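You operate a simulated robot arm through the tools that you are given. There is no shell and no other tool.

Carry out the task below with a simulated two-armed robot. There is one attempt and no reset: what you move stays moved.

Task
Swap the cream candle in the small chest for the red one.
Fine: steady the chest as you slide its drawer; the cream one goes on the sideboard; shut the drawer.

The check looks at the end state, three seconds after you hand in, the way a careful person would. Anything else that was tipped, shoved, dropped, spilled or broken makes it a failure.

Robot
Two 6-joint arms with two-finger parallel grippers on one trunk, on a base that drives. Base frame: it is fixed to the floor where the robot stands at the start and does not move with it; the origin is under the middle of the robot, x ahead of it, y to its left, z up. Readings come in mm, rad, newtons and seconds.
The left shoulder is at the start at [280, 185, 755], the right one opposite. With the tool pointing down near the work surface each hand reaches from about 520 to 900 mm from the robot's upright axis, wherever it stands, measured 20 degrees to its own side. Places, roughly: butter churn [-2250, -1250, 750]; cream short candle, red short candle [-1500, -1250, 750]; cup stand [-2250, -1000, 750]; dark peg [-1000, -1250, 750]; fine sugar lump [-1750, -1250, 750]; inside of the small chest's drawer [-1400, -1200, 800]; pale peg [-1000, -1250, 750]; pan scrubber [-1500, -1500, 750]; paste tub [-2000, -1250, 750]; raw sugar lump [-1500, -1250, 750]; salt box [-2000, -1250, 750]; small chest [-1500, -1250, 750]; small chest's drawer [-1400, -1200, 800]; spice spoon [-1750, -1250, 750]; tea box [-1250, -1500, 750]; top of the sideboard [-1700, -1200, 800]. Payload 1.57 kg a hand.
The tool frame of a hand sits at the grasp point between the pads (the TCP): z along the fingers, y along the line on which they close. The tips reach 30 mm beyond it. The gripper opens to 80 mm. The fingers are 17 mm wide and 12 mm thick; the gripper's body (40 by 82 mm) begins 80 mm behind the TCP.
Orientation is that of the tool frame in the base frame, as a unit quaternion [x, y, z, w]. With the fingers straight down and closing along the base's y, the tool's x points along the base's -x, its y along +y and its z along -z.

Tools
- The arms move only by the tool nudge_tool. It takes "left_motion", "right_motion" or both (then of equal length, played together; a hand with none holds still); each is text: rows parted by semicolons, each of 7 numbers parted by spaces: the shift along the tool's x, y, z in mm, then the turn, a rotation vector about the tool's x, y, z in rad, then the closure in counts, from 0 (fully open) to 255 (shut). In form: tx ty tz ax ay az gripper; .... A call has 1 to 20 rows; each row is the pose to reach, as a shift and turn from the pose commanded when the call began, along the tool's axes at that moment. Rows are played at 5 a second. More than 50 mm and 0.15 rad between two rows, or a gripper value outside its range, and nothing of the call is played. A pose out of reach is approached as far as the arm can. The call stops where the force on the tool passes 40 N (or 10 N more than at its start, if that is more) or the arm is blocked; 0.2 s more then pass. Each finger travels about 153 mm/s and halts on what it meets, pressing with about 27 N; the grip force reading is that of the motor and also rises with nothing between the fingers. The clock runs only during rows and for 0.2 s after the last one: add rows that repeat a pose to give the fingers time. It gives the time, the measured TCP pose, the force on the tool (base axes), the opening and the grip force at its end, in the units of the frame above (readings bear some noise), with the torque about the TCP (base axes, N m) and any sound that the robot's microphone picked up.
- Cameras (640 x 400 px; columns grow to the right, rows downward): "scene" is now at [245.7, 15.9, 1218.4]; the picture's right is [0.07, -1.00, 0.00], its down [-0.60, -0.04, -0.80] and it looks along [0.80, 0.06, -0.60] (base axes); focal length 246 px, centre (320, 200). "left" rides on the left gripper at [72, 7, -122] in its tool frame; the picture's right is [-0.09, 1.00, 0.00], its down [-0.84, -0.08, -0.54] and it looks along [-0.54, -0.05, 0.84] (tool axes); focal length 238 px, centre (320, 200). "right" rides on the right gripper at [72, -7, -122] in its tool frame; the picture's right is [0.09, 1.00, 0.00], its down [-0.84, 0.08, -0.54] and it looks along [-0.54, 0.05, 0.84] (tool axes); focal length 238 px, centre (320, 200). There is no depth. A picture from a camera that has moved, and an enlarged one, comes with that camera's place and axes in the base frame and with its lens. The place of the scene camera against the robot may be out by one fixed shift of up to 18 mm in any direction.
- snapshot(camera): a new picture of that camera. It takes no simulated time.
- raise_lower(by): slides the trunk up (or, below 0, down) by that many mm; the arms and the scene camera ride with it, the base frame stays. It gives what a move gives, with no picture.
- steer(legs): drives the robot by 1 to 6 legs, each [ahead, turn to the left] in mm and rad, along the robot's own axes; the way and the turn of a leg run together, so that a leg with both is an arc; at most 1500 mm and 3.142 rad a leg. The arms and the cameras ride along, it lands a little off, and it stops where it bumps. It gives what a move gives.
- pan_tilt(pan, tilt): turns the head with the scene camera to pan (to the left, within 1.501 rad either way) and tilt (down, from -0.506 to 1.204), counted from straight ahead of the robot. It gives what a move gives.
- zoom(camera, box): a new picture of the part [left, top, right, bottom] of that camera's present view, enlarged. It takes no simulated time.
- job_done(): hands the job in; it is judged then, once.

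Places have to be worked out from the pictures, the camera data and where the tool is seen. Open the grippers and draw the arms clear of the work before you hand the job in, unless the task says otherwise.

The tools are called by a JSON object that holds its "op" and its "data". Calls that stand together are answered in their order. nudge_tool: Moves the arms, as the interface text tells. Its arguments: {"type":"object","properties":{"left_motion":{"type":"string"},"right_motion":{"type":"string"}},"required":[]} The other tools are called the same way: raise_lower (by) slides the trunk up or down; steer (legs) drives the base; pan_tilt (pan, tilt) turns the head that bears the scene camera; snapshot (camera) takes a picture; zoom (camera, box) takes an enlarged picture of a part of a camera's view; job_done () hands the job in.

At the start:

```text
time_s: 0.0
left_ee_pos: [548.0, 265.3, 1049.6]
left_tool_rot: [0.0, 1.0, 0.001, -0.002]
left_force: [0.0, 0.6, 0.4]
left_moment: [-0.06, -0.02, 0.02]
left_opening: 80.0
left_grasp_force: 0.0
right_ee_pos: [539.1, -282.8, 988.4]
right_tool_rot: [0.0, 1.0, -0.001, 0.0]
right_force: [-0.7, -0.4, -0.6]
right_moment: [0.01, 0.0, -0.04]
right_opening: 80.0
right_grasp_force: 0.2
trunk travel left (down, up): [-450.0, 540.0]
robot x, y, heading: [-0.2, 1.7, 0.004]
head pan, tilt: [0.075, 0.642]
```

scene: 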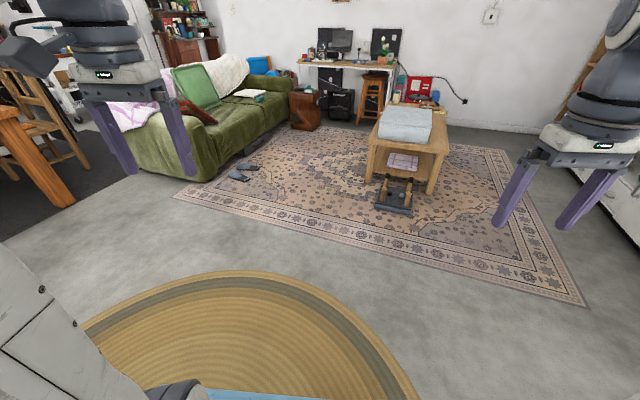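
right: 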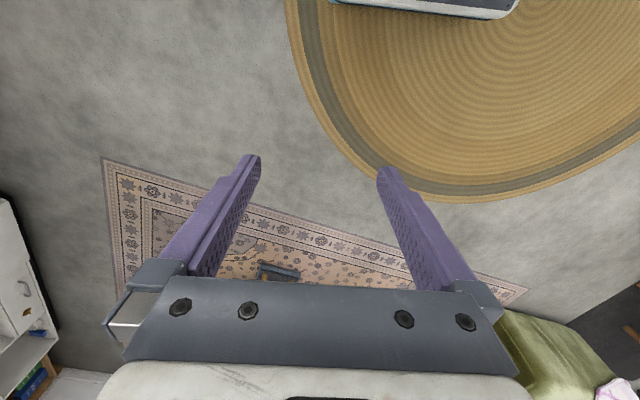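
left: 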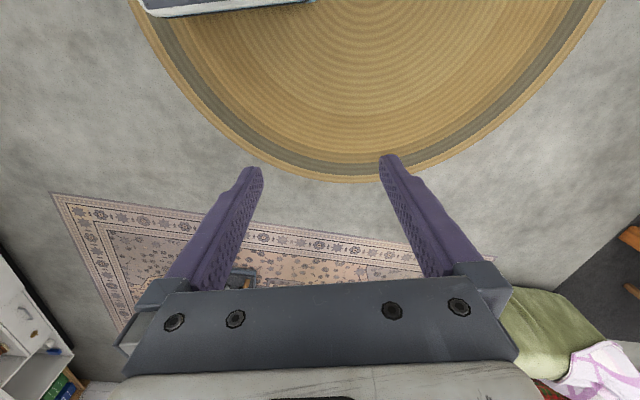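

I see the living-room in front of me; the sideboard is behind to the right at about [-1700, -1200]. I first turn the head to the right to see the way.

{"op": "pan_tilt", "data": {"pan": -1.5, "tilt": 0.5}}

{"op": "snapshot", "data": {"camera": "scene"}}

```text
time_s: 1.6
left_ee_pos: [548.3, 265.0, 1049.9]
left_tool_rot: [0.001, 1.0, 0.001, -0.001]
left_force: [0.1, 0.5, -0.7]
left_moment: [0.02, 0.03, -0.02]
left_opening: 80.2
left_grasp_force: 0.0
right_ee_pos: [539.3, -282.0, 988.4]
right_tool_rot: [0.0, 1.0, 0.001, -0.001]
right_force: [0.9, 0.3, 0.2]
right_moment: [-0.03, 0.02, -0.01]
right_opening: 80.4
right_grasp_force: 0.1
trunk travel left (down, up): [-450.0, 540.0]
robot x, y, heading: [-2.1, -1.4, 0.003]
head pan, tilt: [-1.499, 0.499]
```

```text
taken
camera scene: at [165.4, -81.4, 1231.2], right [-1.0, -0.07, 0.0], down [-0.03, 0.48, -0.88], along [0.06, -0.88, -0.48], focal length 246 px, centre (320, 200)
```

scene: 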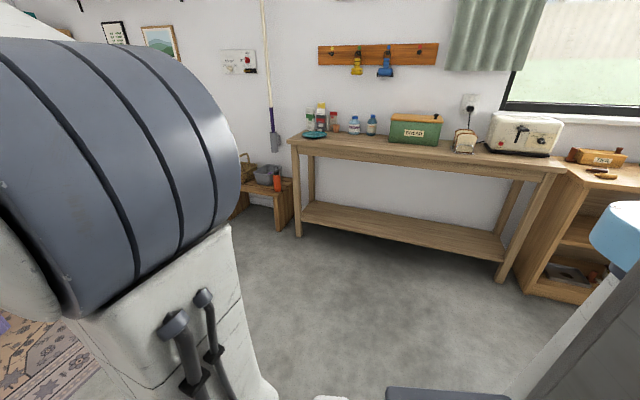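

The right side shows a long wooden sideboard along the wall with a further part to the right; the floor looks free. I turn right in place by about 1 rad and look again.

{"op": "steer", "data": {"legs": [[0, -1.0]]}}

{"op": "snapshot", "data": {"camera": "scene"}}

```text
time_s: 4.6
left_ee_pos: [517.1, -322.9, 1049.2]
left_tool_rot: [0.483, 0.876, 0.001, 0.0]
left_force: [-0.5, 0.3, 0.7]
left_moment: [0.01, 0.02, 0.0]
left_opening: 80.1
left_grasp_force: 0.0
right_ee_pos: [46.9, -607.0, 988.5]
right_tool_rot: [0.483, 0.875, 0.001, 0.0]
right_force: [-0.1, 0.0, 0.2]
right_moment: [-0.02, 0.01, 0.02]
right_opening: 79.8
right_grasp_force: 0.0
trunk travel left (down, up): [-450.0, 540.0]
robot x, y, heading: [-1.0, -1.1, -1.012]
head pan, tilt: [-1.499, 0.499]
```

```text
taken
camera scene: at [10.5, -179.9, 1231.2], right [-0.59, 0.81, 0.0], down [0.39, 0.28, -0.88], along [-0.71, -0.52, -0.48], focal length 246 px, centre (320, 200)
```

scene: 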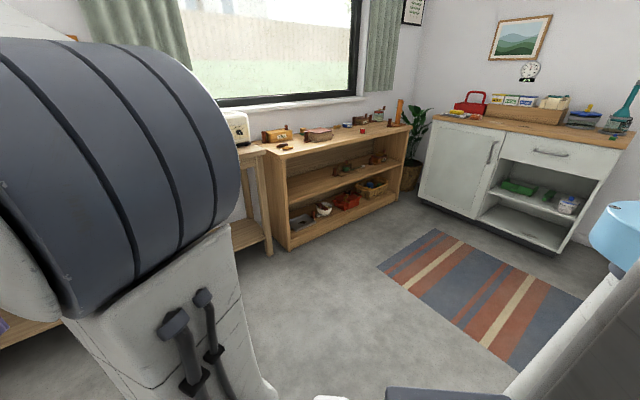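

The sideboard is the low wooden shelf unit under the window, with small boxes on it. I zoom in on it.

{"op": "zoom", "data": {"camera": "scene", "box": [230, 80, 430, 205]}}

```text
3.20 times, centred on (330, 142) of scene
camera zoom: at [10.5, -179.9, 1231.2], right [-0.59, 0.81, 0.0], down [0.39, 0.28, -0.88], along [-0.71, -0.52, -0.48], focal length 786 px, centre (288, 384)
```

zoom: 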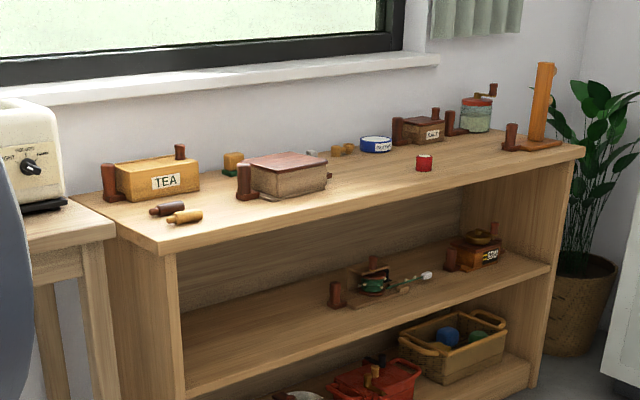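

The chest is likely the larger brown box with a lid behind the two pegs, next to the tea box; the red candle stands near the front edge further right. I turn to face the path along the sideboard and look ahead before driving.

{"op": "steer", "data": {"legs": [[0, -1.9]]}}

{"op": "pan_tilt", "data": {"pan": 0.0, "tilt": 0.5}}

{"op": "snapshot", "data": {"camera": "scene"}}

```text
time_s: 9.5
left_ee_pos: [-456.7, -403.1, 1049.4]
left_tool_rot: [0.991, 0.136, 0.0, 0.001]
left_force: [1.1, -0.1, 0.0]
left_moment: [0.02, -0.01, 0.03]
left_opening: 80.2
left_grasp_force: 0.1
right_ee_pos: [-595.8, 129.2, 989.0]
right_tool_rot: [0.991, 0.135, 0.001, 0.001]
right_force: [-0.2, -0.2, -0.6]
right_moment: [-0.01, -0.03, -0.05]
right_opening: 79.9
right_grasp_force: 0.1
trunk travel left (down, up): [-450.0, 540.0]
robot x, y, heading: [0.3, -0.5, -2.872]
head pan, tilt: [-1.499, 0.499]
```

```text
time_s: 11.1
left_ee_pos: [-457.0, -403.3, 1049.9]
left_tool_rot: [0.991, 0.134, 0.001, 0.0]
left_force: [0.3, -0.3, 0.2]
left_moment: [-0.02, -0.01, -0.01]
left_opening: 80.0
left_grasp_force: 0.1
right_ee_pos: [-595.7, 128.3, 988.9]
right_tool_rot: [0.991, 0.135, 0.0, 0.0]
right_force: [0.2, -1.1, -0.4]
right_moment: [0.01, -0.01, -0.03]
right_opening: 80.2
right_grasp_force: 0.0
trunk travel left (down, up): [-450.0, 540.0]
robot x, y, heading: [-3.2, -0.8, -2.873]
head pan, tilt: [0.0, 0.499]
```

```text
taken
camera scene: at [-243.3, -57.2, 1231.2], right [-0.26, 0.96, 0.0], down [0.46, 0.13, -0.88], along [-0.85, -0.23, -0.48], focal length 246 px, centre (320, 200)
```

scene: 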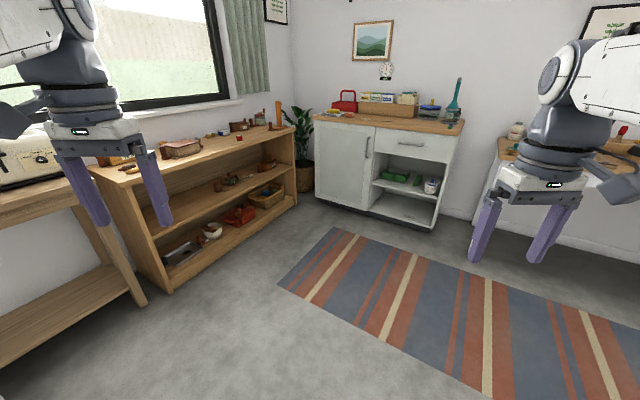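

The path ahead is clear. I drive along it and then turn left to face the sideboard squarely from a little distance.

{"op": "steer", "data": {"legs": [[1500, 0], [0, 1.302]]}}

{"op": "pan_tilt", "data": {"pan": 0.0, "tilt": 0.7}}

{"op": "snapshot", "data": {"camera": "scene"}}

```text
time_s: 21.7
left_ee_pos: [-1137.1, -941.7, 1050.7]
left_tool_rot: [0.693, 0.721, 0.001, 0.0]
left_force: [-0.3, 0.3, -0.2]
left_moment: [0.0, 0.01, -0.01]
left_opening: 80.0
left_grasp_force: 0.1
right_ee_pos: [-1687.1, -954.2, 987.6]
right_tool_rot: [0.692, 0.722, 0.001, 0.0]
right_force: [0.2, 0.6, -0.6]
right_moment: [0.03, 0.04, 0.0]
right_opening: 80.0
right_grasp_force: 0.1
trunk travel left (down, up): [-450.0, 540.0]
robot x, y, heading: [-1424.9, -404.1, -1.534]
head pan, tilt: [0.0, 0.499]
```

```text
time_s: 22.4
left_ee_pos: [-1138.6, -941.7, 1049.6]
left_tool_rot: [0.692, 0.722, 0.001, 0.001]
left_force: [-1.3, -0.1, 0.1]
left_moment: [0.01, 0.02, 0.01]
left_opening: 79.9
left_grasp_force: 0.0
right_ee_pos: [-1686.5, -954.4, 989.0]
right_tool_rot: [0.692, 0.722, 0.0, 0.0]
right_force: [-0.1, 0.7, -0.5]
right_moment: [0.05, 0.03, 0.03]
right_opening: 79.8
right_grasp_force: 0.1
trunk travel left (down, up): [-450.0, 540.0]
robot x, y, heading: [-1427.6, -407.2, -1.527]
head pan, tilt: [0.0, 0.7]
```

```text
taken
camera scene: at [-1417.9, -640.7, 1213.5], right [-1.0, -0.04, 0.0], down [-0.03, 0.64, -0.77], along [0.03, -0.76, -0.64], focal length 246 px, centre (320, 200)
```

scene: 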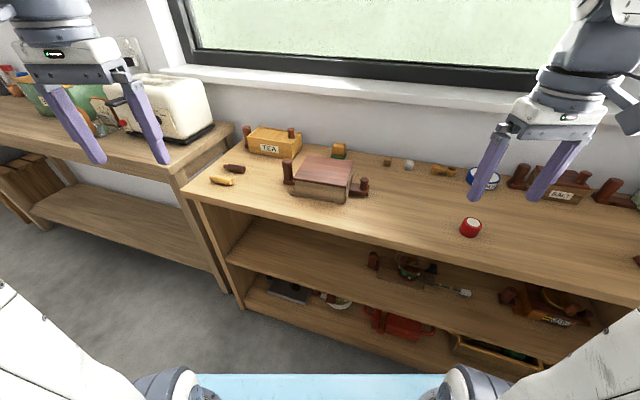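

{"op": "zoom", "data": {"camera": "scene", "box": [220, 110, 400, 222]}}

{"op": "zoom", "data": {"camera": "scene", "box": [370, 130, 550, 250]}}

```text
3.56 times, centred on (310, 166) of scene
camera zoom: at [-1417.9, -640.7, 1213.5], right [-1.0, -0.04, 0.0], down [-0.03, 0.64, -0.77], along [0.03, -0.76, -0.64], focal length 873 px, centre (356, 321)
```

zoom: 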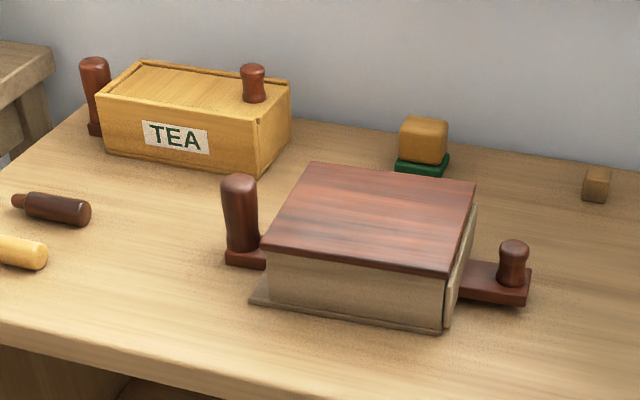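

```text
3.33 times, centred on (460, 190) of scene
camera zoom: at [-1417.9, -640.7, 1213.5], right [-1.0, -0.04, 0.0], down [-0.03, 0.64, -0.77], along [0.03, -0.76, -0.64], focal length 819 px, centre (-147, 233)
```

zoom: 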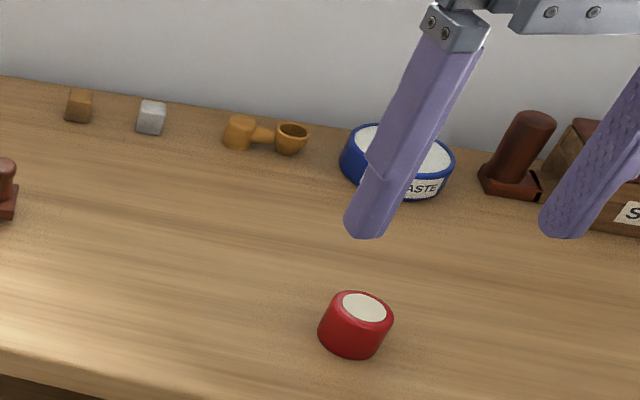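

The chest's drawer opens towards the right (roughly −x) with a short knob bracket, and a tall post bracket on its left end is for steadying. The sideboard is turned about 0.25 rad from the base axes, so I reposition to about (−1345, −544) with heading −1.82 to face it squarely.

{"op": "steer", "data": {"legs": [[0, 0.5], [150, 0], [0, -0.79]]}}

{"op": "pan_tilt", "data": {"pan": 0.0, "tilt": 0.85}}

{"op": "snapshot", "data": {"camera": "scene"}}

{"op": "snapshot", "data": {"camera": "right"}}

{"op": "snapshot", "data": {"camera": "left"}}

```text
time_s: 27.4
left_ee_pos: [-1225.4, -1130.0, 1049.2]
left_tool_rot: [0.789, 0.614, 0.0, 0.001]
left_force: [-0.9, -0.1, 0.1]
left_moment: [-0.01, 0.0, 0.01]
left_opening: 80.1
left_grasp_force: 0.0
right_ee_pos: [-1754.7, -986.2, 989.1]
right_tool_rot: [0.79, 0.614, 0.0, 0.0]
right_force: [0.1, 0.0, -0.7]
right_moment: [0.01, -0.01, 0.01]
right_opening: 80.0
right_grasp_force: 0.1
trunk travel left (down, up): [-450.0, 540.0]
robot x, y, heading: [-1350.4, -535.7, -1.823]
head pan, tilt: [0.0, 0.7]
```

```text
time_s: 28.1
left_ee_pos: [-1225.7, -1129.3, 1050.7]
left_tool_rot: [0.789, 0.614, 0.0, 0.001]
left_force: [-0.1, 1.1, 0.1]
left_moment: [0.02, 0.02, 0.0]
left_opening: 80.0
left_grasp_force: 0.0
right_ee_pos: [-1755.2, -984.6, 989.1]
right_tool_rot: [0.79, 0.613, 0.0, 0.0]
right_force: [-0.2, -0.4, 0.3]
right_moment: [-0.03, 0.0, -0.02]
right_opening: 80.2
right_grasp_force: 0.0
trunk travel left (down, up): [-450.0, 540.0]
robot x, y, heading: [-1349.6, -531.8, -1.825]
head pan, tilt: [0.0, 0.85]
```

```text
taken
camera scene: at [-1408.2, -754.9, 1201.2], right [-0.97, 0.25, 0.0], down [0.19, 0.73, -0.66], along [-0.16, -0.64, -0.75], focal length 246 px, centre (320, 200)
```

scene: 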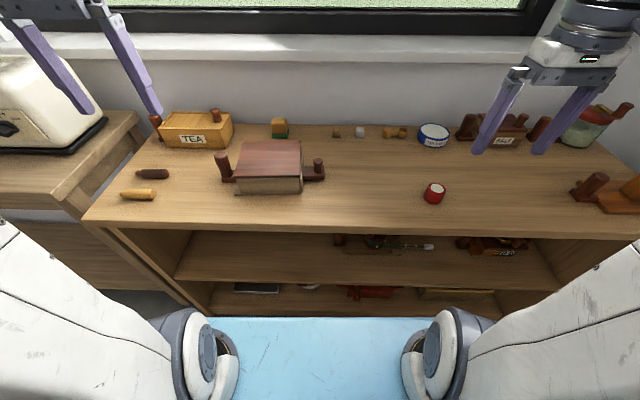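

```text
taken
camera right: at [-1744.3, -914.0, 1110.0], right [0.99, -0.16, 0.0], down [-0.13, -0.83, 0.54], along [-0.08, -0.53, -0.84], focal length 238 px, centre (320, 200)
```

right: 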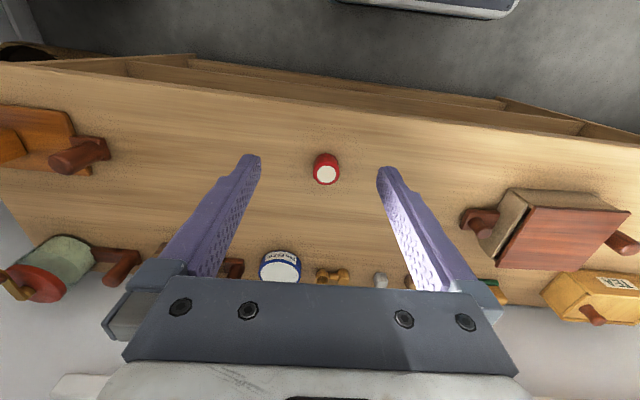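

```text
taken
camera left: at [-1201.1, -1063.8, 1172.3], right [0.94, -0.34, 0.0], down [-0.28, -0.79, 0.54], along [-0.18, -0.51, -0.84], focal length 238 px, centre (320, 200)
```

left: 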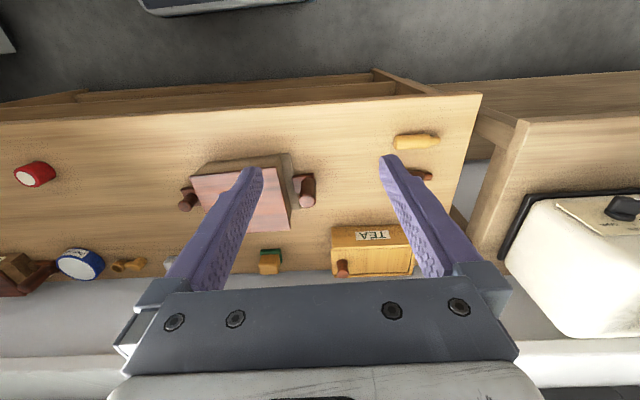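

I'm now square to the sideboard. I zoom the left and right hand cameras on the chest for details of the post, knob and drawer.

{"op": "zoom", "data": {"camera": "left", "box": [150, 120, 350, 245]}}

{"op": "zoom", "data": {"camera": "right", "box": [440, 160, 640, 285]}}

{"op": "zoom", "data": {"camera": "scene", "box": [200, 110, 360, 210]}}

```text
3.20 times, centred on (250, 182) of left
camera zoom: at [-1201.1, -1063.8, 1172.3], right [0.94, -0.34, 0.0], down [-0.28, -0.79, 0.54], along [-0.18, -0.51, -0.84], focal length 763 px, centre (544, 256)
```

zoom: 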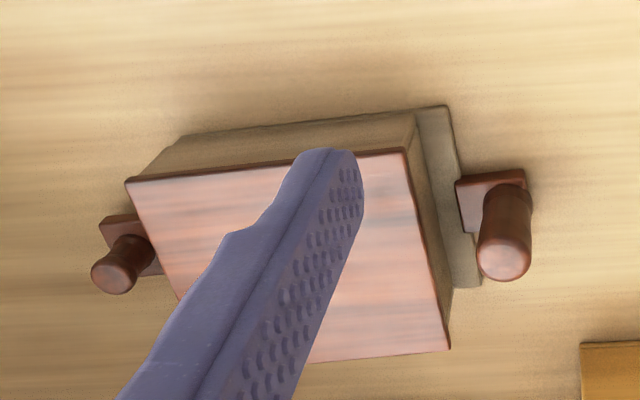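

```text
3.20 times, centred on (540, 222) of right
camera zoom: at [-1744.3, -914.0, 1110.0], right [0.99, -0.16, 0.0], down [-0.13, -0.83, 0.54], along [-0.08, -0.53, -0.84], focal length 763 px, centre (-384, 128)
```

zoom: 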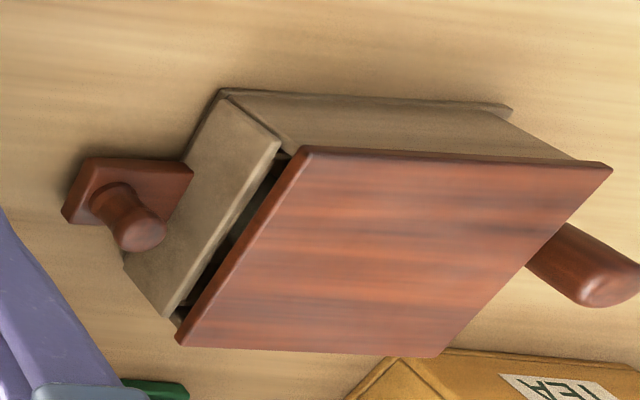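

```text
4.00 times, centred on (280, 160) of scene
camera zoom: at [-1408.2, -754.9, 1201.2], right [-0.97, 0.25, 0.0], down [0.19, 0.73, -0.66], along [-0.16, -0.64, -0.75], focal length 982 px, centre (480, 360)
```

zoom: 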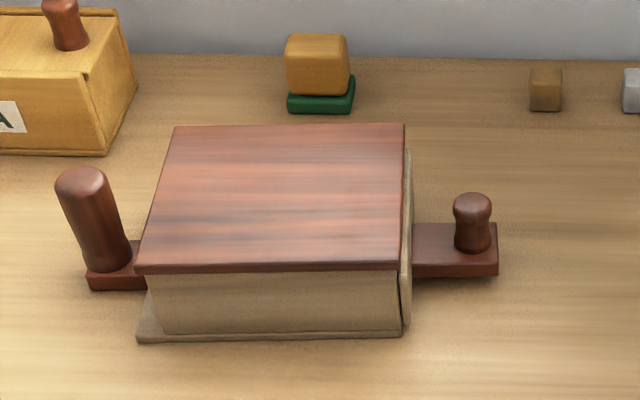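

By triangulating (robot frame: ahead, left, z) the tall post top sits at about (697, 234, 831), the drawer knob at (700, 4, 809), the lid top at z≈821 and the red candle top at (621, −263, ~800). I move both hands above post and knob at TCP z≈930 to check from the wrist cameras.

{"op": "nudge_tool", "data": {"left_motion": "-19 -4.5 15 0 0 0 0; -38 -9 30 0 0 0 0; -56 -13.5 45 0 0 0 0; -75 -18 60 0 0 0 0; -94 -22.5 75 0 0 0 0; -112 -27 90 0 0 0 0; -131 -31.5 105 0 0 0 0; -150 -36 120 0 0 0 0; -150 -36 120 0 0 0 0", "right_motion": "-20 35.4 7.4 0 0 0 0; -40 70.8 14.8 0 0 0 0; -60 106.2 22.2 0 0 0 0; -80 141.6 29.6 0 0 0 0; -100 177 37 0 0 0 0; -120 212.4 44.4 0 0 0 0; -140 247.8 51.8 0 0 0 0; -160 283 59 0 0 0 0; -160 283 59 0 0 0 0"}}

{"op": "snapshot", "data": {"camera": "left"}}

{"op": "snapshot", "data": {"camera": "right"}}

{"op": "snapshot", "data": {"camera": "scene"}}

```text
time_s: 30.1
left_ee_pos: [-1297.5, -1268.1, 929.3]
left_tool_rot: [0.789, 0.614, 0.0, 0.0]
left_force: [0.7, -0.7, -0.8]
left_moment: [0.0, -0.01, 0.03]
left_opening: 79.9
left_grasp_force: 0.1
right_ee_pos: [-1521.9, -1211.1, 931.6]
right_tool_rot: [0.79, 0.613, 0.0, 0.0]
right_force: [0.2, -0.4, -0.1]
right_moment: [0.04, 0.0, 0.03]
right_opening: 80.0
right_grasp_force: 0.1
trunk travel left (down, up): [-450.0, 540.0]
robot x, y, heading: [-1345.2, -531.6, -1.822]
head pan, tilt: [0.0, 0.85]
```

```text
taken
camera left: at [-1272.7, -1200.6, 1052.2], right [0.94, -0.34, 0.0], down [-0.28, -0.79, 0.54], along [-0.18, -0.51, -0.84], focal length 238 px, centre (320, 200)
```

left: 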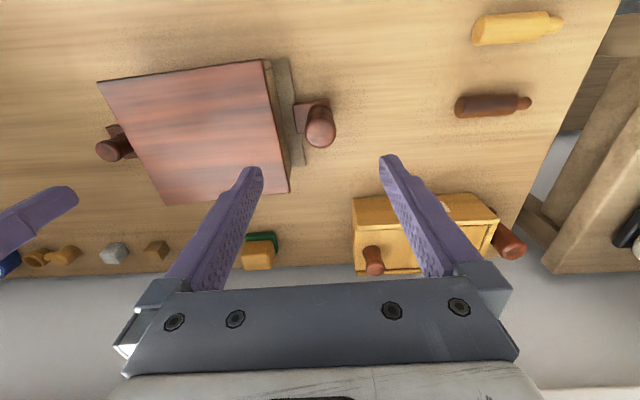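

```text
taken
camera right: at [-1510.2, -1139.4, 1052.5], right [0.99, -0.16, 0.0], down [-0.13, -0.83, 0.54], along [-0.08, -0.54, -0.84], focal length 238 px, centre (320, 200)
```

right: 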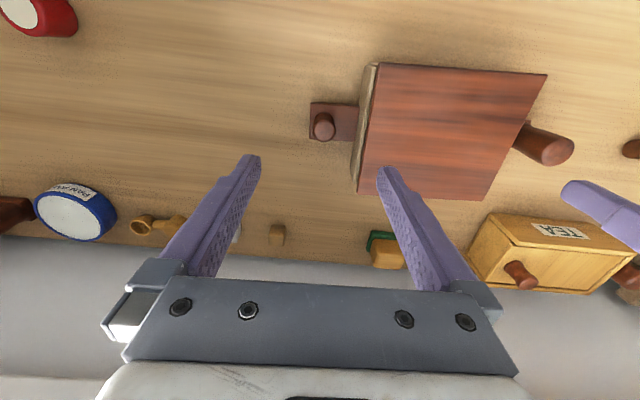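

```text
taken
camera scene: at [-1408.2, -754.9, 1201.2], right [-0.97, 0.25, 0.0], down [0.19, 0.73, -0.66], along [-0.16, -0.64, -0.75], focal length 246 px, centre (320, 200)
```

scene: 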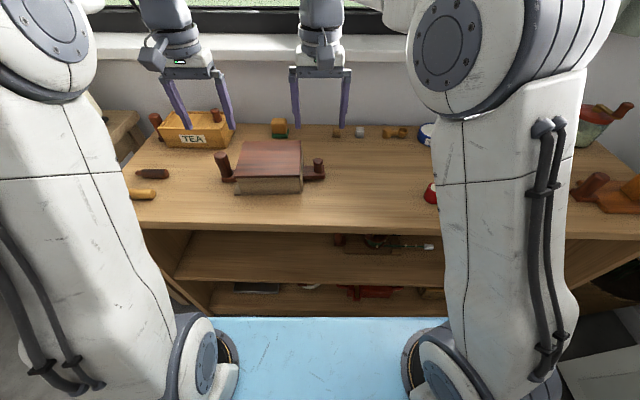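

Both hands hover near the right spots. I zoom in on post and knob from the wrist cameras to refine alignment.

{"op": "zoom", "data": {"camera": "left", "box": [240, 60, 400, 160]}}

{"op": "zoom", "data": {"camera": "right", "box": [260, 60, 420, 160]}}

```text
4.00 times, centred on (320, 110) of left
camera zoom: at [-1272.7, -1200.6, 1052.2], right [0.94, -0.34, 0.0], down [-0.28, -0.79, 0.54], along [-0.18, -0.51, -0.84], focal length 953 px, centre (320, 560)
```

zoom: 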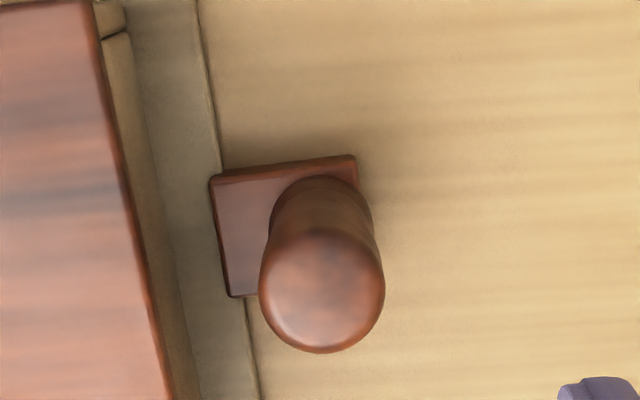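

```text
4.00 times, centred on (340, 110) of right
camera zoom: at [-1510.2, -1139.4, 1052.5], right [0.99, -0.16, 0.0], down [-0.13, -0.83, 0.54], along [-0.08, -0.54, -0.84], focal length 953 px, centre (240, 560)
```

zoom: 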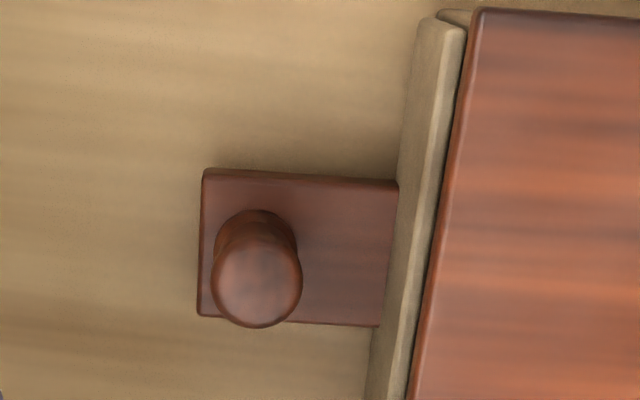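

The post centre lies about (+4, +1) mm from the left TCP axis and the knob about (−1, +4) mm from the right TCP axis. I align, half-close the fingers (≈46 and ≈41 mm) and lower both to TCP z≈870 for another check.

{"op": "nudge_tool", "data": {"left_motion": "4 1.3 0 0 0 0 108; 4 1.3 20 0 0 0 108; 4 1.3 40 0 0 0 108; 4 1.3 59 0 0 0 108; 4 1.3 59 0 0 0 108", "right_motion": "-1.4 3.8 0 0 0 0 125; -1.4 3.8 20 0 0 0 125; -1.4 3.8 40 0 0 0 125; -1.4 3.8 61 0 0 0 125; -1.4 3.8 61 0 0 0 125"}}

{"op": "snapshot", "data": {"camera": "left"}}

{"op": "snapshot", "data": {"camera": "right"}}

```text
time_s: 31.3
left_ee_pos: [-1292.6, -1262.0, 870.2]
left_tool_rot: [0.79, 0.614, 0.001, 0.001]
left_force: [0.7, -0.2, -0.2]
left_moment: [-0.02, 0.0, 0.01]
left_opening: 46.3
left_grasp_force: 0.1
right_ee_pos: [-1517.5, -1211.8, 868.6]
right_tool_rot: [0.79, 0.613, 0.001, 0.0]
right_force: [-0.1, -0.1, 1.2]
right_moment: [0.02, -0.05, 0.06]
right_opening: 40.5
right_grasp_force: 0.1
trunk travel left (down, up): [-450.0, 540.0]
robot x, y, heading: [-1346.8, -536.6, -1.822]
head pan, tilt: [0.0, 0.85]
```

```text
taken
camera left: at [-1268.1, -1195.7, 992.5], right [0.94, -0.34, 0.0], down [-0.28, -0.79, 0.54], along [-0.18, -0.51, -0.84], focal length 238 px, centre (320, 200)
```

left: 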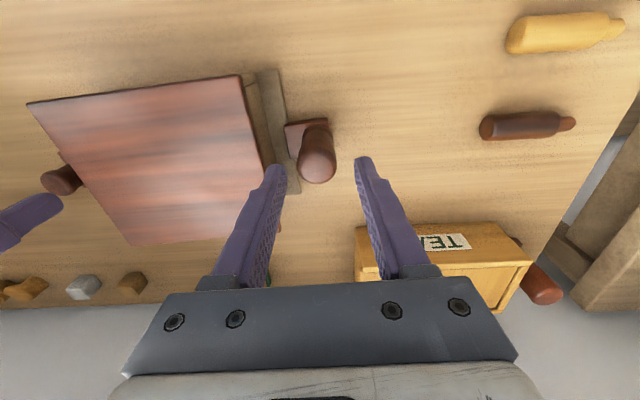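

```text
taken
camera right: at [-1506.4, -1140.4, 989.6], right [0.99, -0.16, 0.0], down [-0.13, -0.83, 0.54], along [-0.08, -0.53, -0.84], focal length 238 px, centre (320, 200)
```

right: 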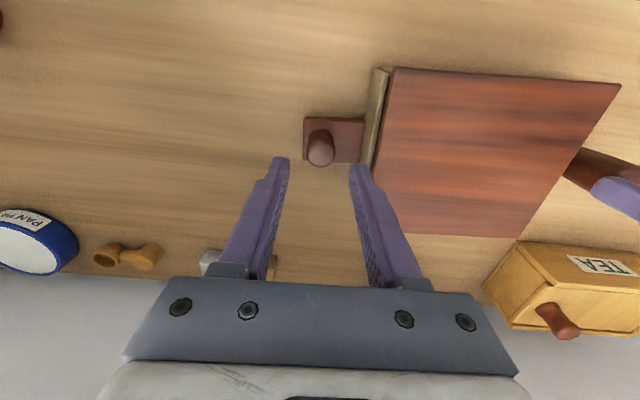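

{"op": "zoom", "data": {"camera": "left", "box": [240, 90, 400, 190]}}

{"op": "zoom", "data": {"camera": "right", "box": [250, 90, 410, 190]}}

```text
4.00 times, centred on (320, 140) of left
camera zoom: at [-1268.1, -1195.7, 992.5], right [0.94, -0.34, 0.0], down [-0.28, -0.79, 0.54], along [-0.18, -0.51, -0.84], focal length 953 px, centre (320, 440)
```

zoom: 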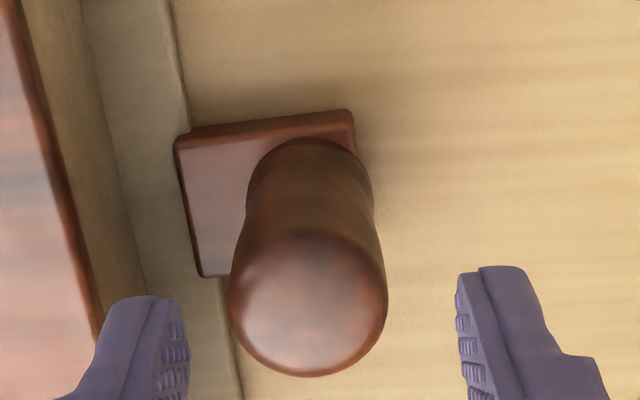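

```text
4.00 times, centred on (330, 140) of right
camera zoom: at [-1506.4, -1140.4, 989.6], right [0.99, -0.16, 0.0], down [-0.13, -0.83, 0.54], along [-0.08, -0.53, -0.84], focal length 953 px, centre (280, 440)
```

zoom: 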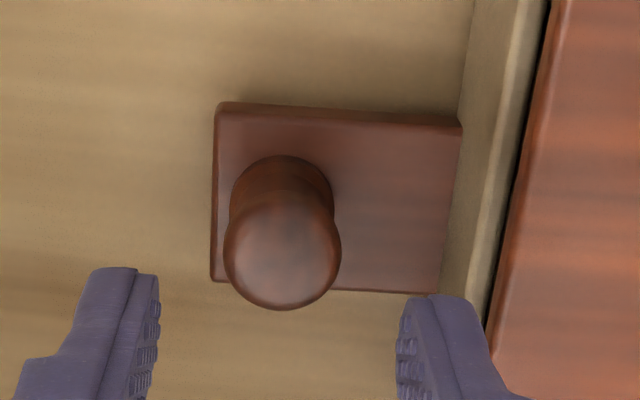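

Post is about 2 mm to the −y side of the left TCP axis; the knob is centred under the right hand. Since the fingers get thicker about 20 mm above the tips, I narrow the openings (38 / 33 mm) and lower only to TCP z≈831 (post) and ≈820 (knob).

{"op": "nudge_tool", "data": {"left_motion": "0.5 -2 0 0 0 0 134; 0.5 -2 13 0 0 0 134; 0.5 -2 26 0 0 0 134; 0.5 -2 39 0 0 0 134; 0.5 -2 39 0 0 0 134", "right_motion": "0 0 0 0 0 0 150; 0 0 15 0 0 0 150; 0 0 30 0 0 0 150; 0 0 42 0 0 0 150; 0 0 48 0 0 0 150"}}

{"op": "snapshot", "data": {"camera": "left"}}

{"op": "snapshot", "data": {"camera": "right"}}

{"op": "zoom", "data": {"camera": "scene", "box": [180, 90, 360, 210]}}

```text
time_s: 32.5
left_ee_pos: [-1296.9, -1261.8, 831.2]
left_tool_rot: [0.79, 0.614, 0.001, 0.0]
left_force: [-0.9, -0.2, -0.6]
left_moment: [-0.01, 0.0, 0.01]
left_opening: 38.2
left_grasp_force: 0.1
right_ee_pos: [-1517.5, -1213.4, 821.1]
right_tool_rot: [0.789, 0.614, 0.0, 0.0]
right_force: [0.2, 0.5, 0.1]
right_moment: [-0.01, -0.01, -0.03]
right_opening: 32.8
right_grasp_force: 0.2
trunk travel left (down, up): [-450.0, 540.0]
robot x, y, heading: [-1349.6, -534.5, -1.822]
head pan, tilt: [0.0, 0.85]
```

```text
taken
camera left: at [-1272.2, -1195.0, 953.6], right [0.94, -0.34, 0.0], down [-0.28, -0.79, 0.54], along [-0.18, -0.51, -0.84], focal length 238 px, centre (320, 200)
```

left: 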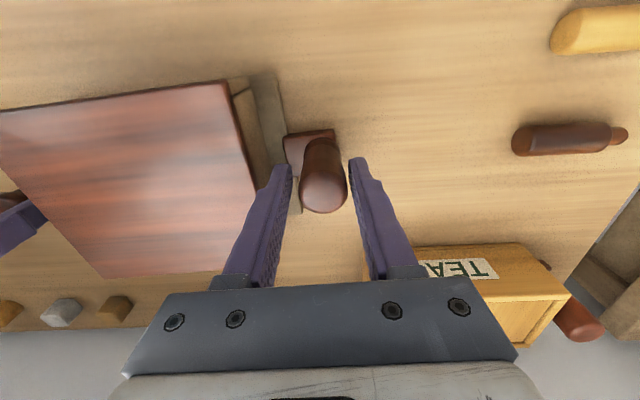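

```text
taken
camera right: at [-1506.4, -1141.7, 941.5], right [0.99, -0.16, 0.0], down [-0.13, -0.83, 0.54], along [-0.08, -0.54, -0.84], focal length 238 px, centre (320, 200)
```

right: 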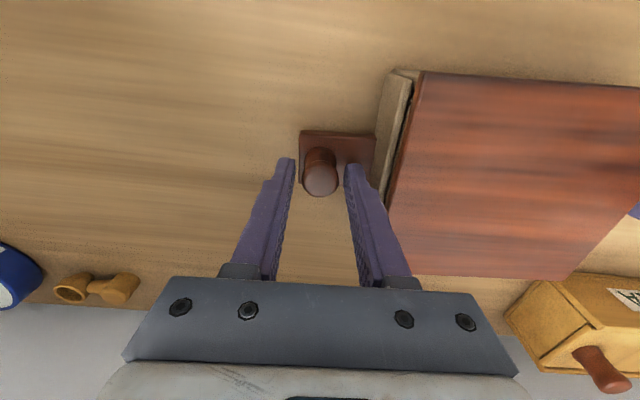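

```text
3.33 times, centred on (270, 150) of scene
camera zoom: at [-1408.2, -754.9, 1201.2], right [-0.97, 0.25, 0.0], down [0.19, 0.73, -0.66], along [-0.16, -0.64, -0.75], focal length 819 px, centre (487, 367)
```

zoom: 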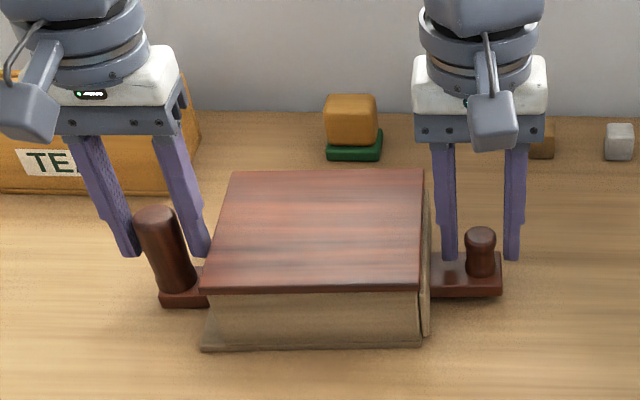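

Both grips look centred: post at mid-column between the left fingers and knob between the right ones. I close the left hand on the post gradually first.

{"op": "nudge_tool", "data": {"left_motion": "0 0 0 0 0 0 145; 0 0 0 0 0 0 152; 0 0 0 0 0 0 158; 0 0 0 0 0 0 163; 0 0 0 0 0 0 168"}}

{"op": "zoom", "data": {"camera": "left", "box": [240, 110, 400, 210]}}

```text
time_s: 33.7
left_ee_pos: [-1296.3, -1260.9, 832.0]
left_tool_rot: [0.79, 0.613, 0.0, 0.001]
left_force: [1.8, -1.5, 2.1]
left_moment: [0.17, 0.42, -0.02]
left_opening: 29.6
left_grasp_force: 26.9
right_ee_pos: [-1517.3, -1212.7, 819.8]
right_tool_rot: [0.789, 0.614, 0.0, 0.0]
right_force: [-0.4, 0.3, -0.1]
right_moment: [0.02, 0.01, 0.02]
right_opening: 32.9
right_grasp_force: 0.0
trunk travel left (down, up): [-450.0, 540.0]
robot x, y, heading: [-1348.9, -532.4, -1.816]
head pan, tilt: [0.0, 0.85]
```

```text
4.00 times, centred on (320, 160) of left
camera zoom: at [-1272.0, -1195.0, 953.9], right [0.94, -0.33, 0.0], down [-0.28, -0.79, 0.54], along [-0.18, -0.51, -0.84], focal length 953 px, centre (320, 360)
```

zoom: 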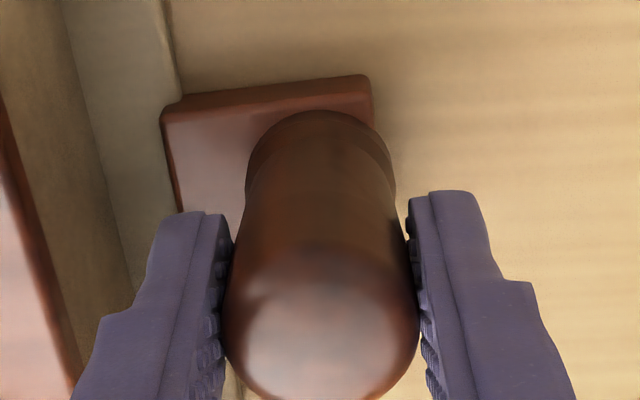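

The left hand holds the post (29.6 mm, 27 N). Now I close the right hand on the knob gradually.

{"op": "nudge_tool", "data": {"left_motion": "0 0 0 0 0 0 200; 0 0 0 0 0 0 200; 0 0 0 0 0 0 200; 0 0 0 0 0 0 200; 0 0 0 0 0 0 200; 0 0 0 0 0 0 200", "right_motion": "0 0 0 0 0 0 158; 0 0 0 0 0 0 165; 0 0 0 0 0 0 172; 0 0 0 0 0 0 178; 0 0 0 0 0 0 184; 0 0 0 0 0 0 200"}}

{"op": "zoom", "data": {"camera": "right", "box": [240, 110, 400, 210]}}

```text
time_s: 35.1
left_ee_pos: [-1296.4, -1262.2, 831.3]
left_tool_rot: [0.79, 0.613, 0.001, 0.001]
left_force: [6.9, -1.7, 2.7]
left_moment: [0.03, 0.55, 0.05]
left_opening: 29.5
left_grasp_force: 27.0
right_ee_pos: [-1518.9, -1212.0, 820.9]
right_tool_rot: [0.79, 0.614, -0.001, -0.001]
right_force: [-10.6, 2.3, 1.8]
right_moment: [0.02, -0.06, -0.01]
right_opening: 22.8
right_grasp_force: 27.2
trunk travel left (down, up): [-450.0, 540.0]
robot x, y, heading: [-1347.6, -530.5, -1.824]
head pan, tilt: [0.0, 0.85]
```

```text
4.00 times, centred on (320, 160) of right
camera zoom: at [-1507.2, -1141.4, 941.8], right [0.99, -0.16, 0.0], down [-0.13, -0.83, 0.54], along [-0.09, -0.53, -0.84], focal length 953 px, centre (320, 360)
```

zoom: 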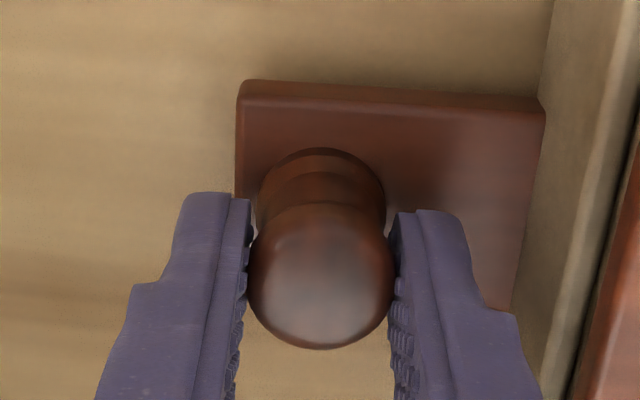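

The knob is gripped (22.8 mm, 27 N). I pull the drawer straight out to the right, slightly angled (≈0.03 rad) along the post–knob line, 40 mm first, and watch the forces.

{"op": "nudge_tool", "data": {"left_motion": "0 0 0 0 0 0 255; 0 0 0 0 0 0 255; 0 0 0 0 0 0 255; 0 0 0 0 0 0 255; 0 0 0 0 0 0 255; 0 0 0 0 0 0 255", "right_motion": "-0.2 -6 0 0 0 0 255; -0.4 -13 0 0 0 0 255; -0.6 -20 0 0 0 0 255; -0.8 -27 0 0 0 0 255; -1 -34 0 0 0 0 255; -1.2 -40 0 0 0 0 255"}}

{"op": "snapshot", "data": {"camera": "right"}}

{"op": "zoom", "data": {"camera": "scene", "box": [180, 90, 360, 210]}}

```text
time_s: 36.5
left_ee_pos: [-1296.5, -1260.9, 831.6]
left_tool_rot: [0.79, 0.613, 0.001, 0.001]
left_force: [-8.8, 2.3, 0.7]
left_moment: [0.11, 0.28, -0.04]
left_opening: 29.5
left_grasp_force: 27.0
right_ee_pos: [-1557.2, -1203.9, 819.8]
right_tool_rot: [0.79, 0.614, 0.0, 0.001]
right_force: [2.0, -0.1, 11.5]
right_moment: [-0.09, -0.35, 0.02]
right_opening: 23.1
right_grasp_force: 27.2
trunk travel left (down, up): [-450.0, 540.0]
robot x, y, heading: [-1348.2, -535.3, -1.824]
head pan, tilt: [0.0, 0.85]
```

```text
taken
camera right: at [-1546.3, -1131.7, 941.4], right [0.99, -0.16, 0.0], down [-0.13, -0.83, 0.54], along [-0.08, -0.54, -0.84], focal length 238 px, centre (320, 200)
```

right: 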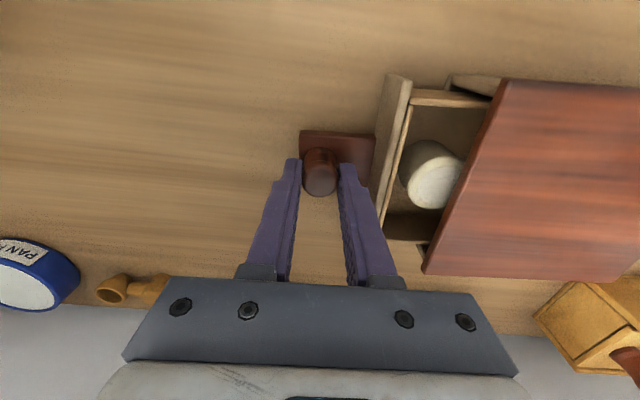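

```text
3.33 times, centred on (270, 150) of scene
camera zoom: at [-1408.4, -754.5, 1201.3], right [-0.97, 0.25, 0.0], down [0.19, 0.73, -0.66], along [-0.16, -0.64, -0.75], focal length 819 px, centre (487, 367)
```

zoom: 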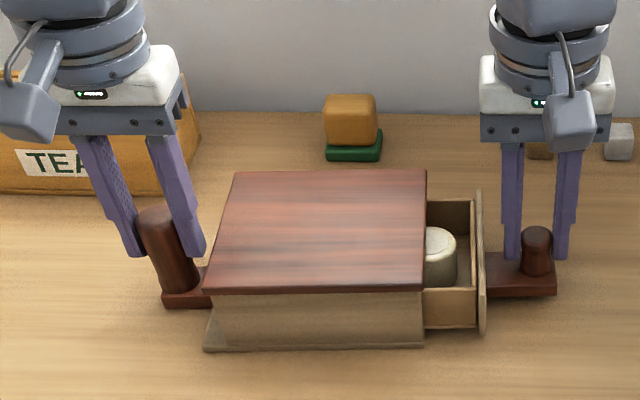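

The drawer slides well, the chest stays put, and the cream candle shows inside. I pull another 50 mm.

{"op": "nudge_tool", "data": {"left_motion": "0 0 0 0 0 0 255; 0 0 0 0 0 0 255; 0 0 0 0 0 0 255; 0 0 0 0 0 0 255; 0 0 0 0 0 0 255; 0 0 0 0 0 0 255; 0 0 0 0 0 0 255", "right_motion": "-0.2 -7 0 0 0 0 255; -0.4 -14 0 0 0 0 255; -0.6 -21 0 0 0 0 255; -0.9 -28 0 0 0 0 255; -1.1 -35 0 0 0 0 255; -1.3 -42 0 0 0 0 255; -1.5 -50 0 0 0 0 255"}}

{"op": "snapshot", "data": {"camera": "right"}}

{"op": "zoom", "data": {"camera": "scene", "box": [180, 90, 380, 215]}}

```text
time_s: 38.1
left_ee_pos: [-1296.3, -1261.7, 831.5]
left_tool_rot: [0.789, 0.614, 0.001, 0.001]
left_force: [-7.2, 2.7, 2.8]
left_moment: [0.15, 0.52, 0.0]
left_opening: 29.4
left_grasp_force: 26.9
right_ee_pos: [-1604.9, -1192.8, 820.5]
right_tool_rot: [0.789, 0.614, 0.001, 0.0]
right_force: [4.0, -0.7, 6.4]
right_moment: [0.21, -0.49, 0.0]
right_opening: 23.2
right_grasp_force: 26.9
trunk travel left (down, up): [-450.0, 540.0]
robot x, y, heading: [-1349.3, -535.5, -1.823]
head pan, tilt: [0.0, 0.85]
```

```text
taken
camera right: at [-1594.3, -1120.9, 941.5], right [0.99, -0.16, 0.0], down [-0.13, -0.83, 0.54], along [-0.08, -0.53, -0.84], focal length 238 px, centre (320, 200)
```

right: 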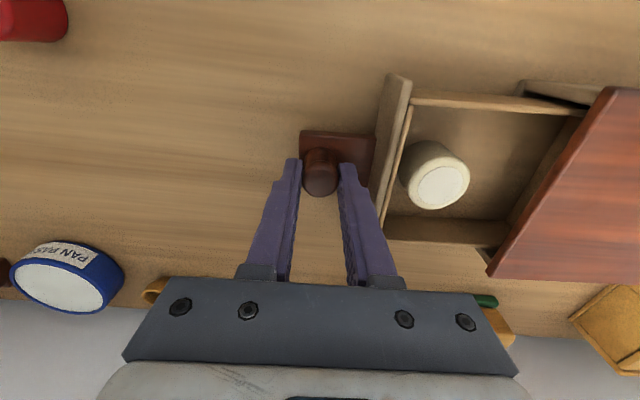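

```text
3.20 times, centred on (280, 152) of scene
camera zoom: at [-1408.3, -754.6, 1201.2], right [-0.97, 0.25, 0.0], down [0.19, 0.73, -0.66], along [-0.16, -0.64, -0.75], focal length 786 px, centre (448, 352)
```

zoom: 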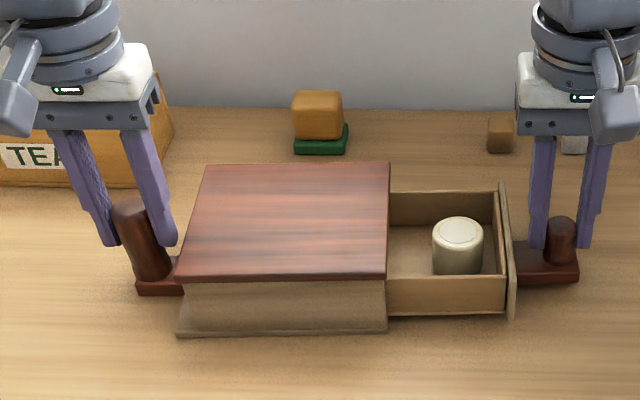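

The drawer is open ≈90 mm, chest unmoved, and the cream candle (≈40 mm wide) sits close to the drawer's front panel, so I must grip it with fingers closing front-to-back. I release the knob and rise straight up.

{"op": "nudge_tool", "data": {"left_motion": "0 0 0 0 0 0 255; 0 0 0 0 0 0 255; 0 0 0 0 0 0 255; 0 0 0 0 0 0 255; 0 0 0 0 0 0 255; 0 0 0 0 0 0 255; 0 0 0 0 0 0 255", "right_motion": "0 0 0 0 0 0 150; 0 0 0 0 0 0 150; 0 0 -15 0 0 0 150; 0 0 -40 0 0 0 150; 0 0 -75 0 0 0 150; 0 0 -110 0 0 0 150; 0 0 -110 0 0 0 150"}}

{"op": "snapshot", "data": {"camera": "right"}}

{"op": "zoom", "data": {"camera": "scene", "box": [180, 90, 380, 215]}}

```text
time_s: 39.7
left_ee_pos: [-1296.7, -1262.0, 831.8]
left_tool_rot: [0.79, 0.613, 0.001, 0.001]
left_force: [3.1, -0.2, 2.3]
left_moment: [0.02, 0.47, 0.05]
left_opening: 29.6
left_grasp_force: 27.4
right_ee_pos: [-1605.3, -1194.7, 931.5]
right_tool_rot: [0.79, 0.613, 0.001, -0.001]
right_force: [-0.4, 0.4, 0.1]
right_moment: [0.0, -0.01, -0.04]
right_opening: 32.9
right_grasp_force: 0.1
trunk travel left (down, up): [-450.0, 540.0]
robot x, y, heading: [-1352.0, -533.9, -1.823]
head pan, tilt: [0.0, 0.85]
```

```text
taken
camera right: at [-1594.9, -1122.0, 1052.8], right [0.99, -0.16, 0.0], down [-0.13, -0.83, 0.54], along [-0.08, -0.53, -0.84], focal length 238 px, centre (320, 200)
```

right: 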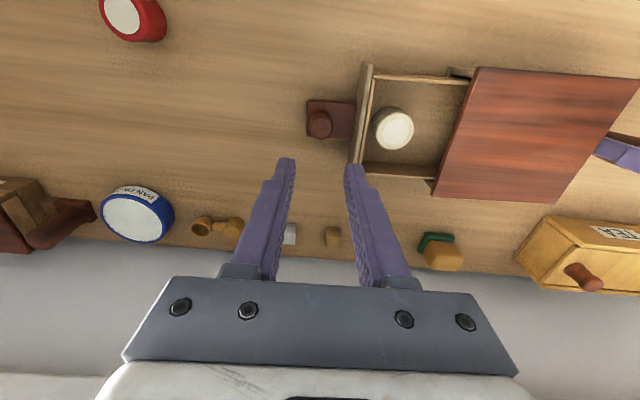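

```text
3.20 times, centred on (280, 152) of scene
camera zoom: at [-1408.1, -754.9, 1201.2], right [-0.97, 0.25, 0.0], down [0.19, 0.73, -0.66], along [-0.16, -0.64, -0.75], focal length 786 px, centre (448, 352)
```

zoom: 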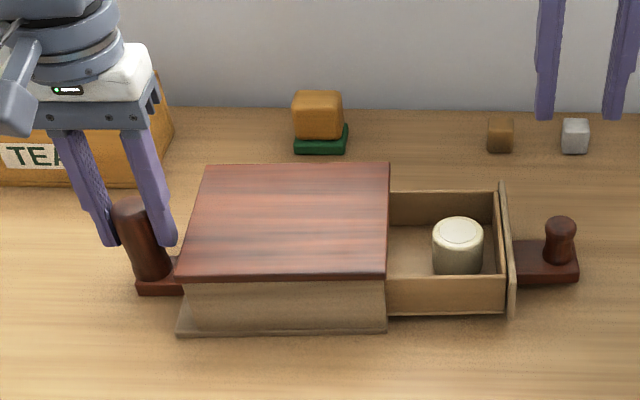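

The drawer stayed as it was. I zoom on the candle from the right camera for an exact location.

{"op": "zoom", "data": {"camera": "right", "box": [320, 60, 480, 160]}}

{"op": "zoom", "data": {"camera": "scene", "box": [270, 130, 350, 180]}}

```text
4.00 times, centred on (400, 110) of right
camera zoom: at [-1594.9, -1122.0, 1052.8], right [0.99, -0.16, 0.0], down [-0.13, -0.83, 0.54], along [-0.08, -0.53, -0.84], focal length 953 px, centre (0, 560)
```

zoom: 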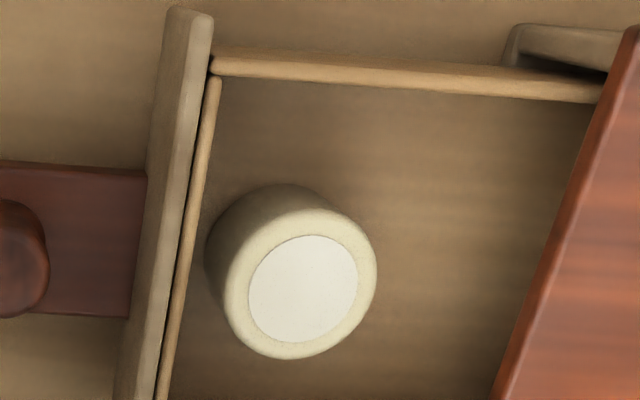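

```text
8.00 times, centred on (310, 155) of scene
camera zoom: at [-1408.1, -754.9, 1201.2], right [-0.97, 0.25, 0.0], down [0.19, 0.73, -0.66], along [-0.16, -0.64, -0.75], focal length 1965 px, centre (400, 560)
```

zoom: 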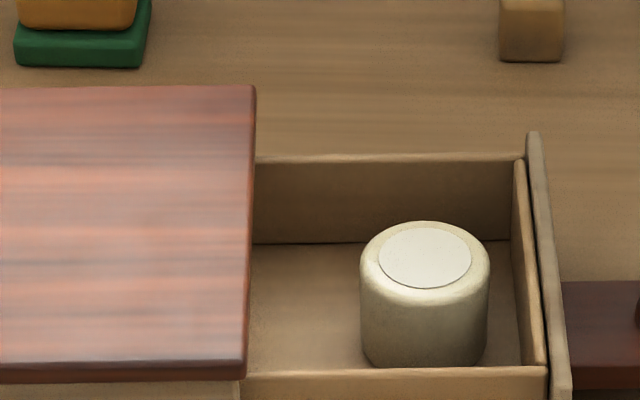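

The cream candle's top is about z 815 at tool offset (+6.5, +75.5) from the right TCP; the drawer floor is ≈782 and walls ≈812. I shift over it while turning the right wrist −90° so the fingers close front-to-back.

{"op": "nudge_tool", "data": {"right_motion": "0.6 6.9 0 0 0 -0.1428 108; 1.2 13.7 0 0 0 -0.2856 108; 1.8 20.6 0 0 0 -0.4284 108; 2.4 27.5 0 0 0 -0.5712 108; 3 34.3 0 0 0 -0.714 108; 3.5 41.2 0 0 0 -0.8568 108; 4.1 48 0 0 0 -0.9996 108; 4.7 54.9 0 0 0 -1.1424 108; 5.3 61.8 0 0 0 -1.2852 108; 5.9 68.6 0 0 0 -1.428 108; 6.5 75.5 0 0 0 -1.5708 108; 6.5 75.5 0 0 0 -1.5708 108"}}

{"op": "snapshot", "data": {"camera": "right"}}

{"op": "snapshot", "data": {"camera": "scene"}}

```text
time_s: 42.3
left_ee_pos: [-1295.9, -1261.6, 831.3]
left_tool_rot: [0.789, 0.614, 0.0, 0.001]
left_force: [0.7, 0.2, 1.8]
left_moment: [0.08, 0.43, -0.01]
left_opening: 29.4
left_grasp_force: 26.6
right_ee_pos: [-1530.8, -1203.3, 931.7]
right_tool_rot: [0.124, 0.992, -0.001, 0.001]
right_force: [-0.6, -0.5, 0.1]
right_moment: [-0.02, 0.02, -0.02]
right_opening: 46.1
right_grasp_force: 0.0
trunk travel left (down, up): [-450.0, 540.0]
robot x, y, heading: [-1348.0, -530.0, -1.823]
head pan, tilt: [0.0, 0.85]
```

```text
taken
camera right: at [-1602.0, -1193.1, 1052.3], right [0.15, 0.99, 0.0], down [0.83, -0.13, 0.54], along [0.54, -0.08, -0.84], focal length 238 px, centre (320, 200)
```

right: 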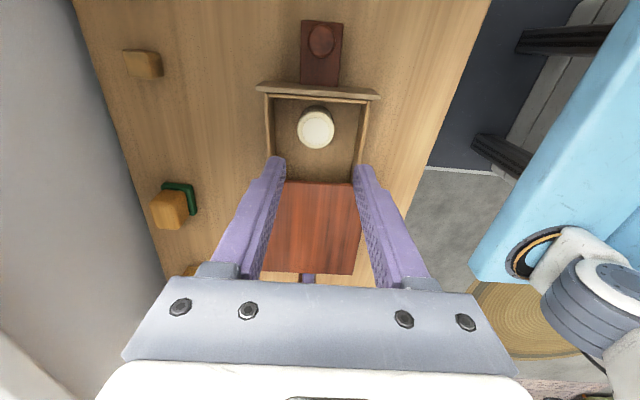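

```text
taken
camera scene: at [-1408.1, -754.9, 1201.2], right [-0.97, 0.25, 0.0], down [0.19, 0.73, -0.66], along [-0.16, -0.64, -0.75], focal length 246 px, centre (320, 200)
```

scene: 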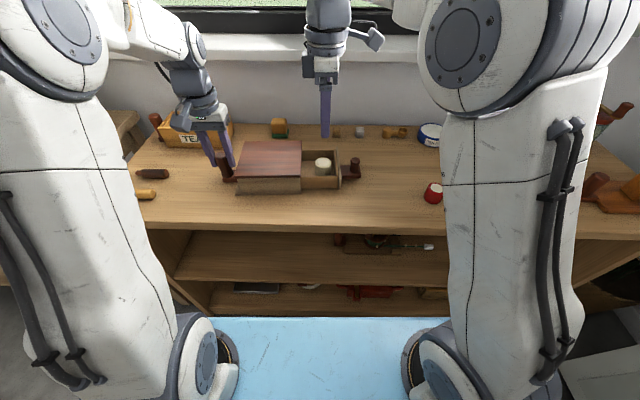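

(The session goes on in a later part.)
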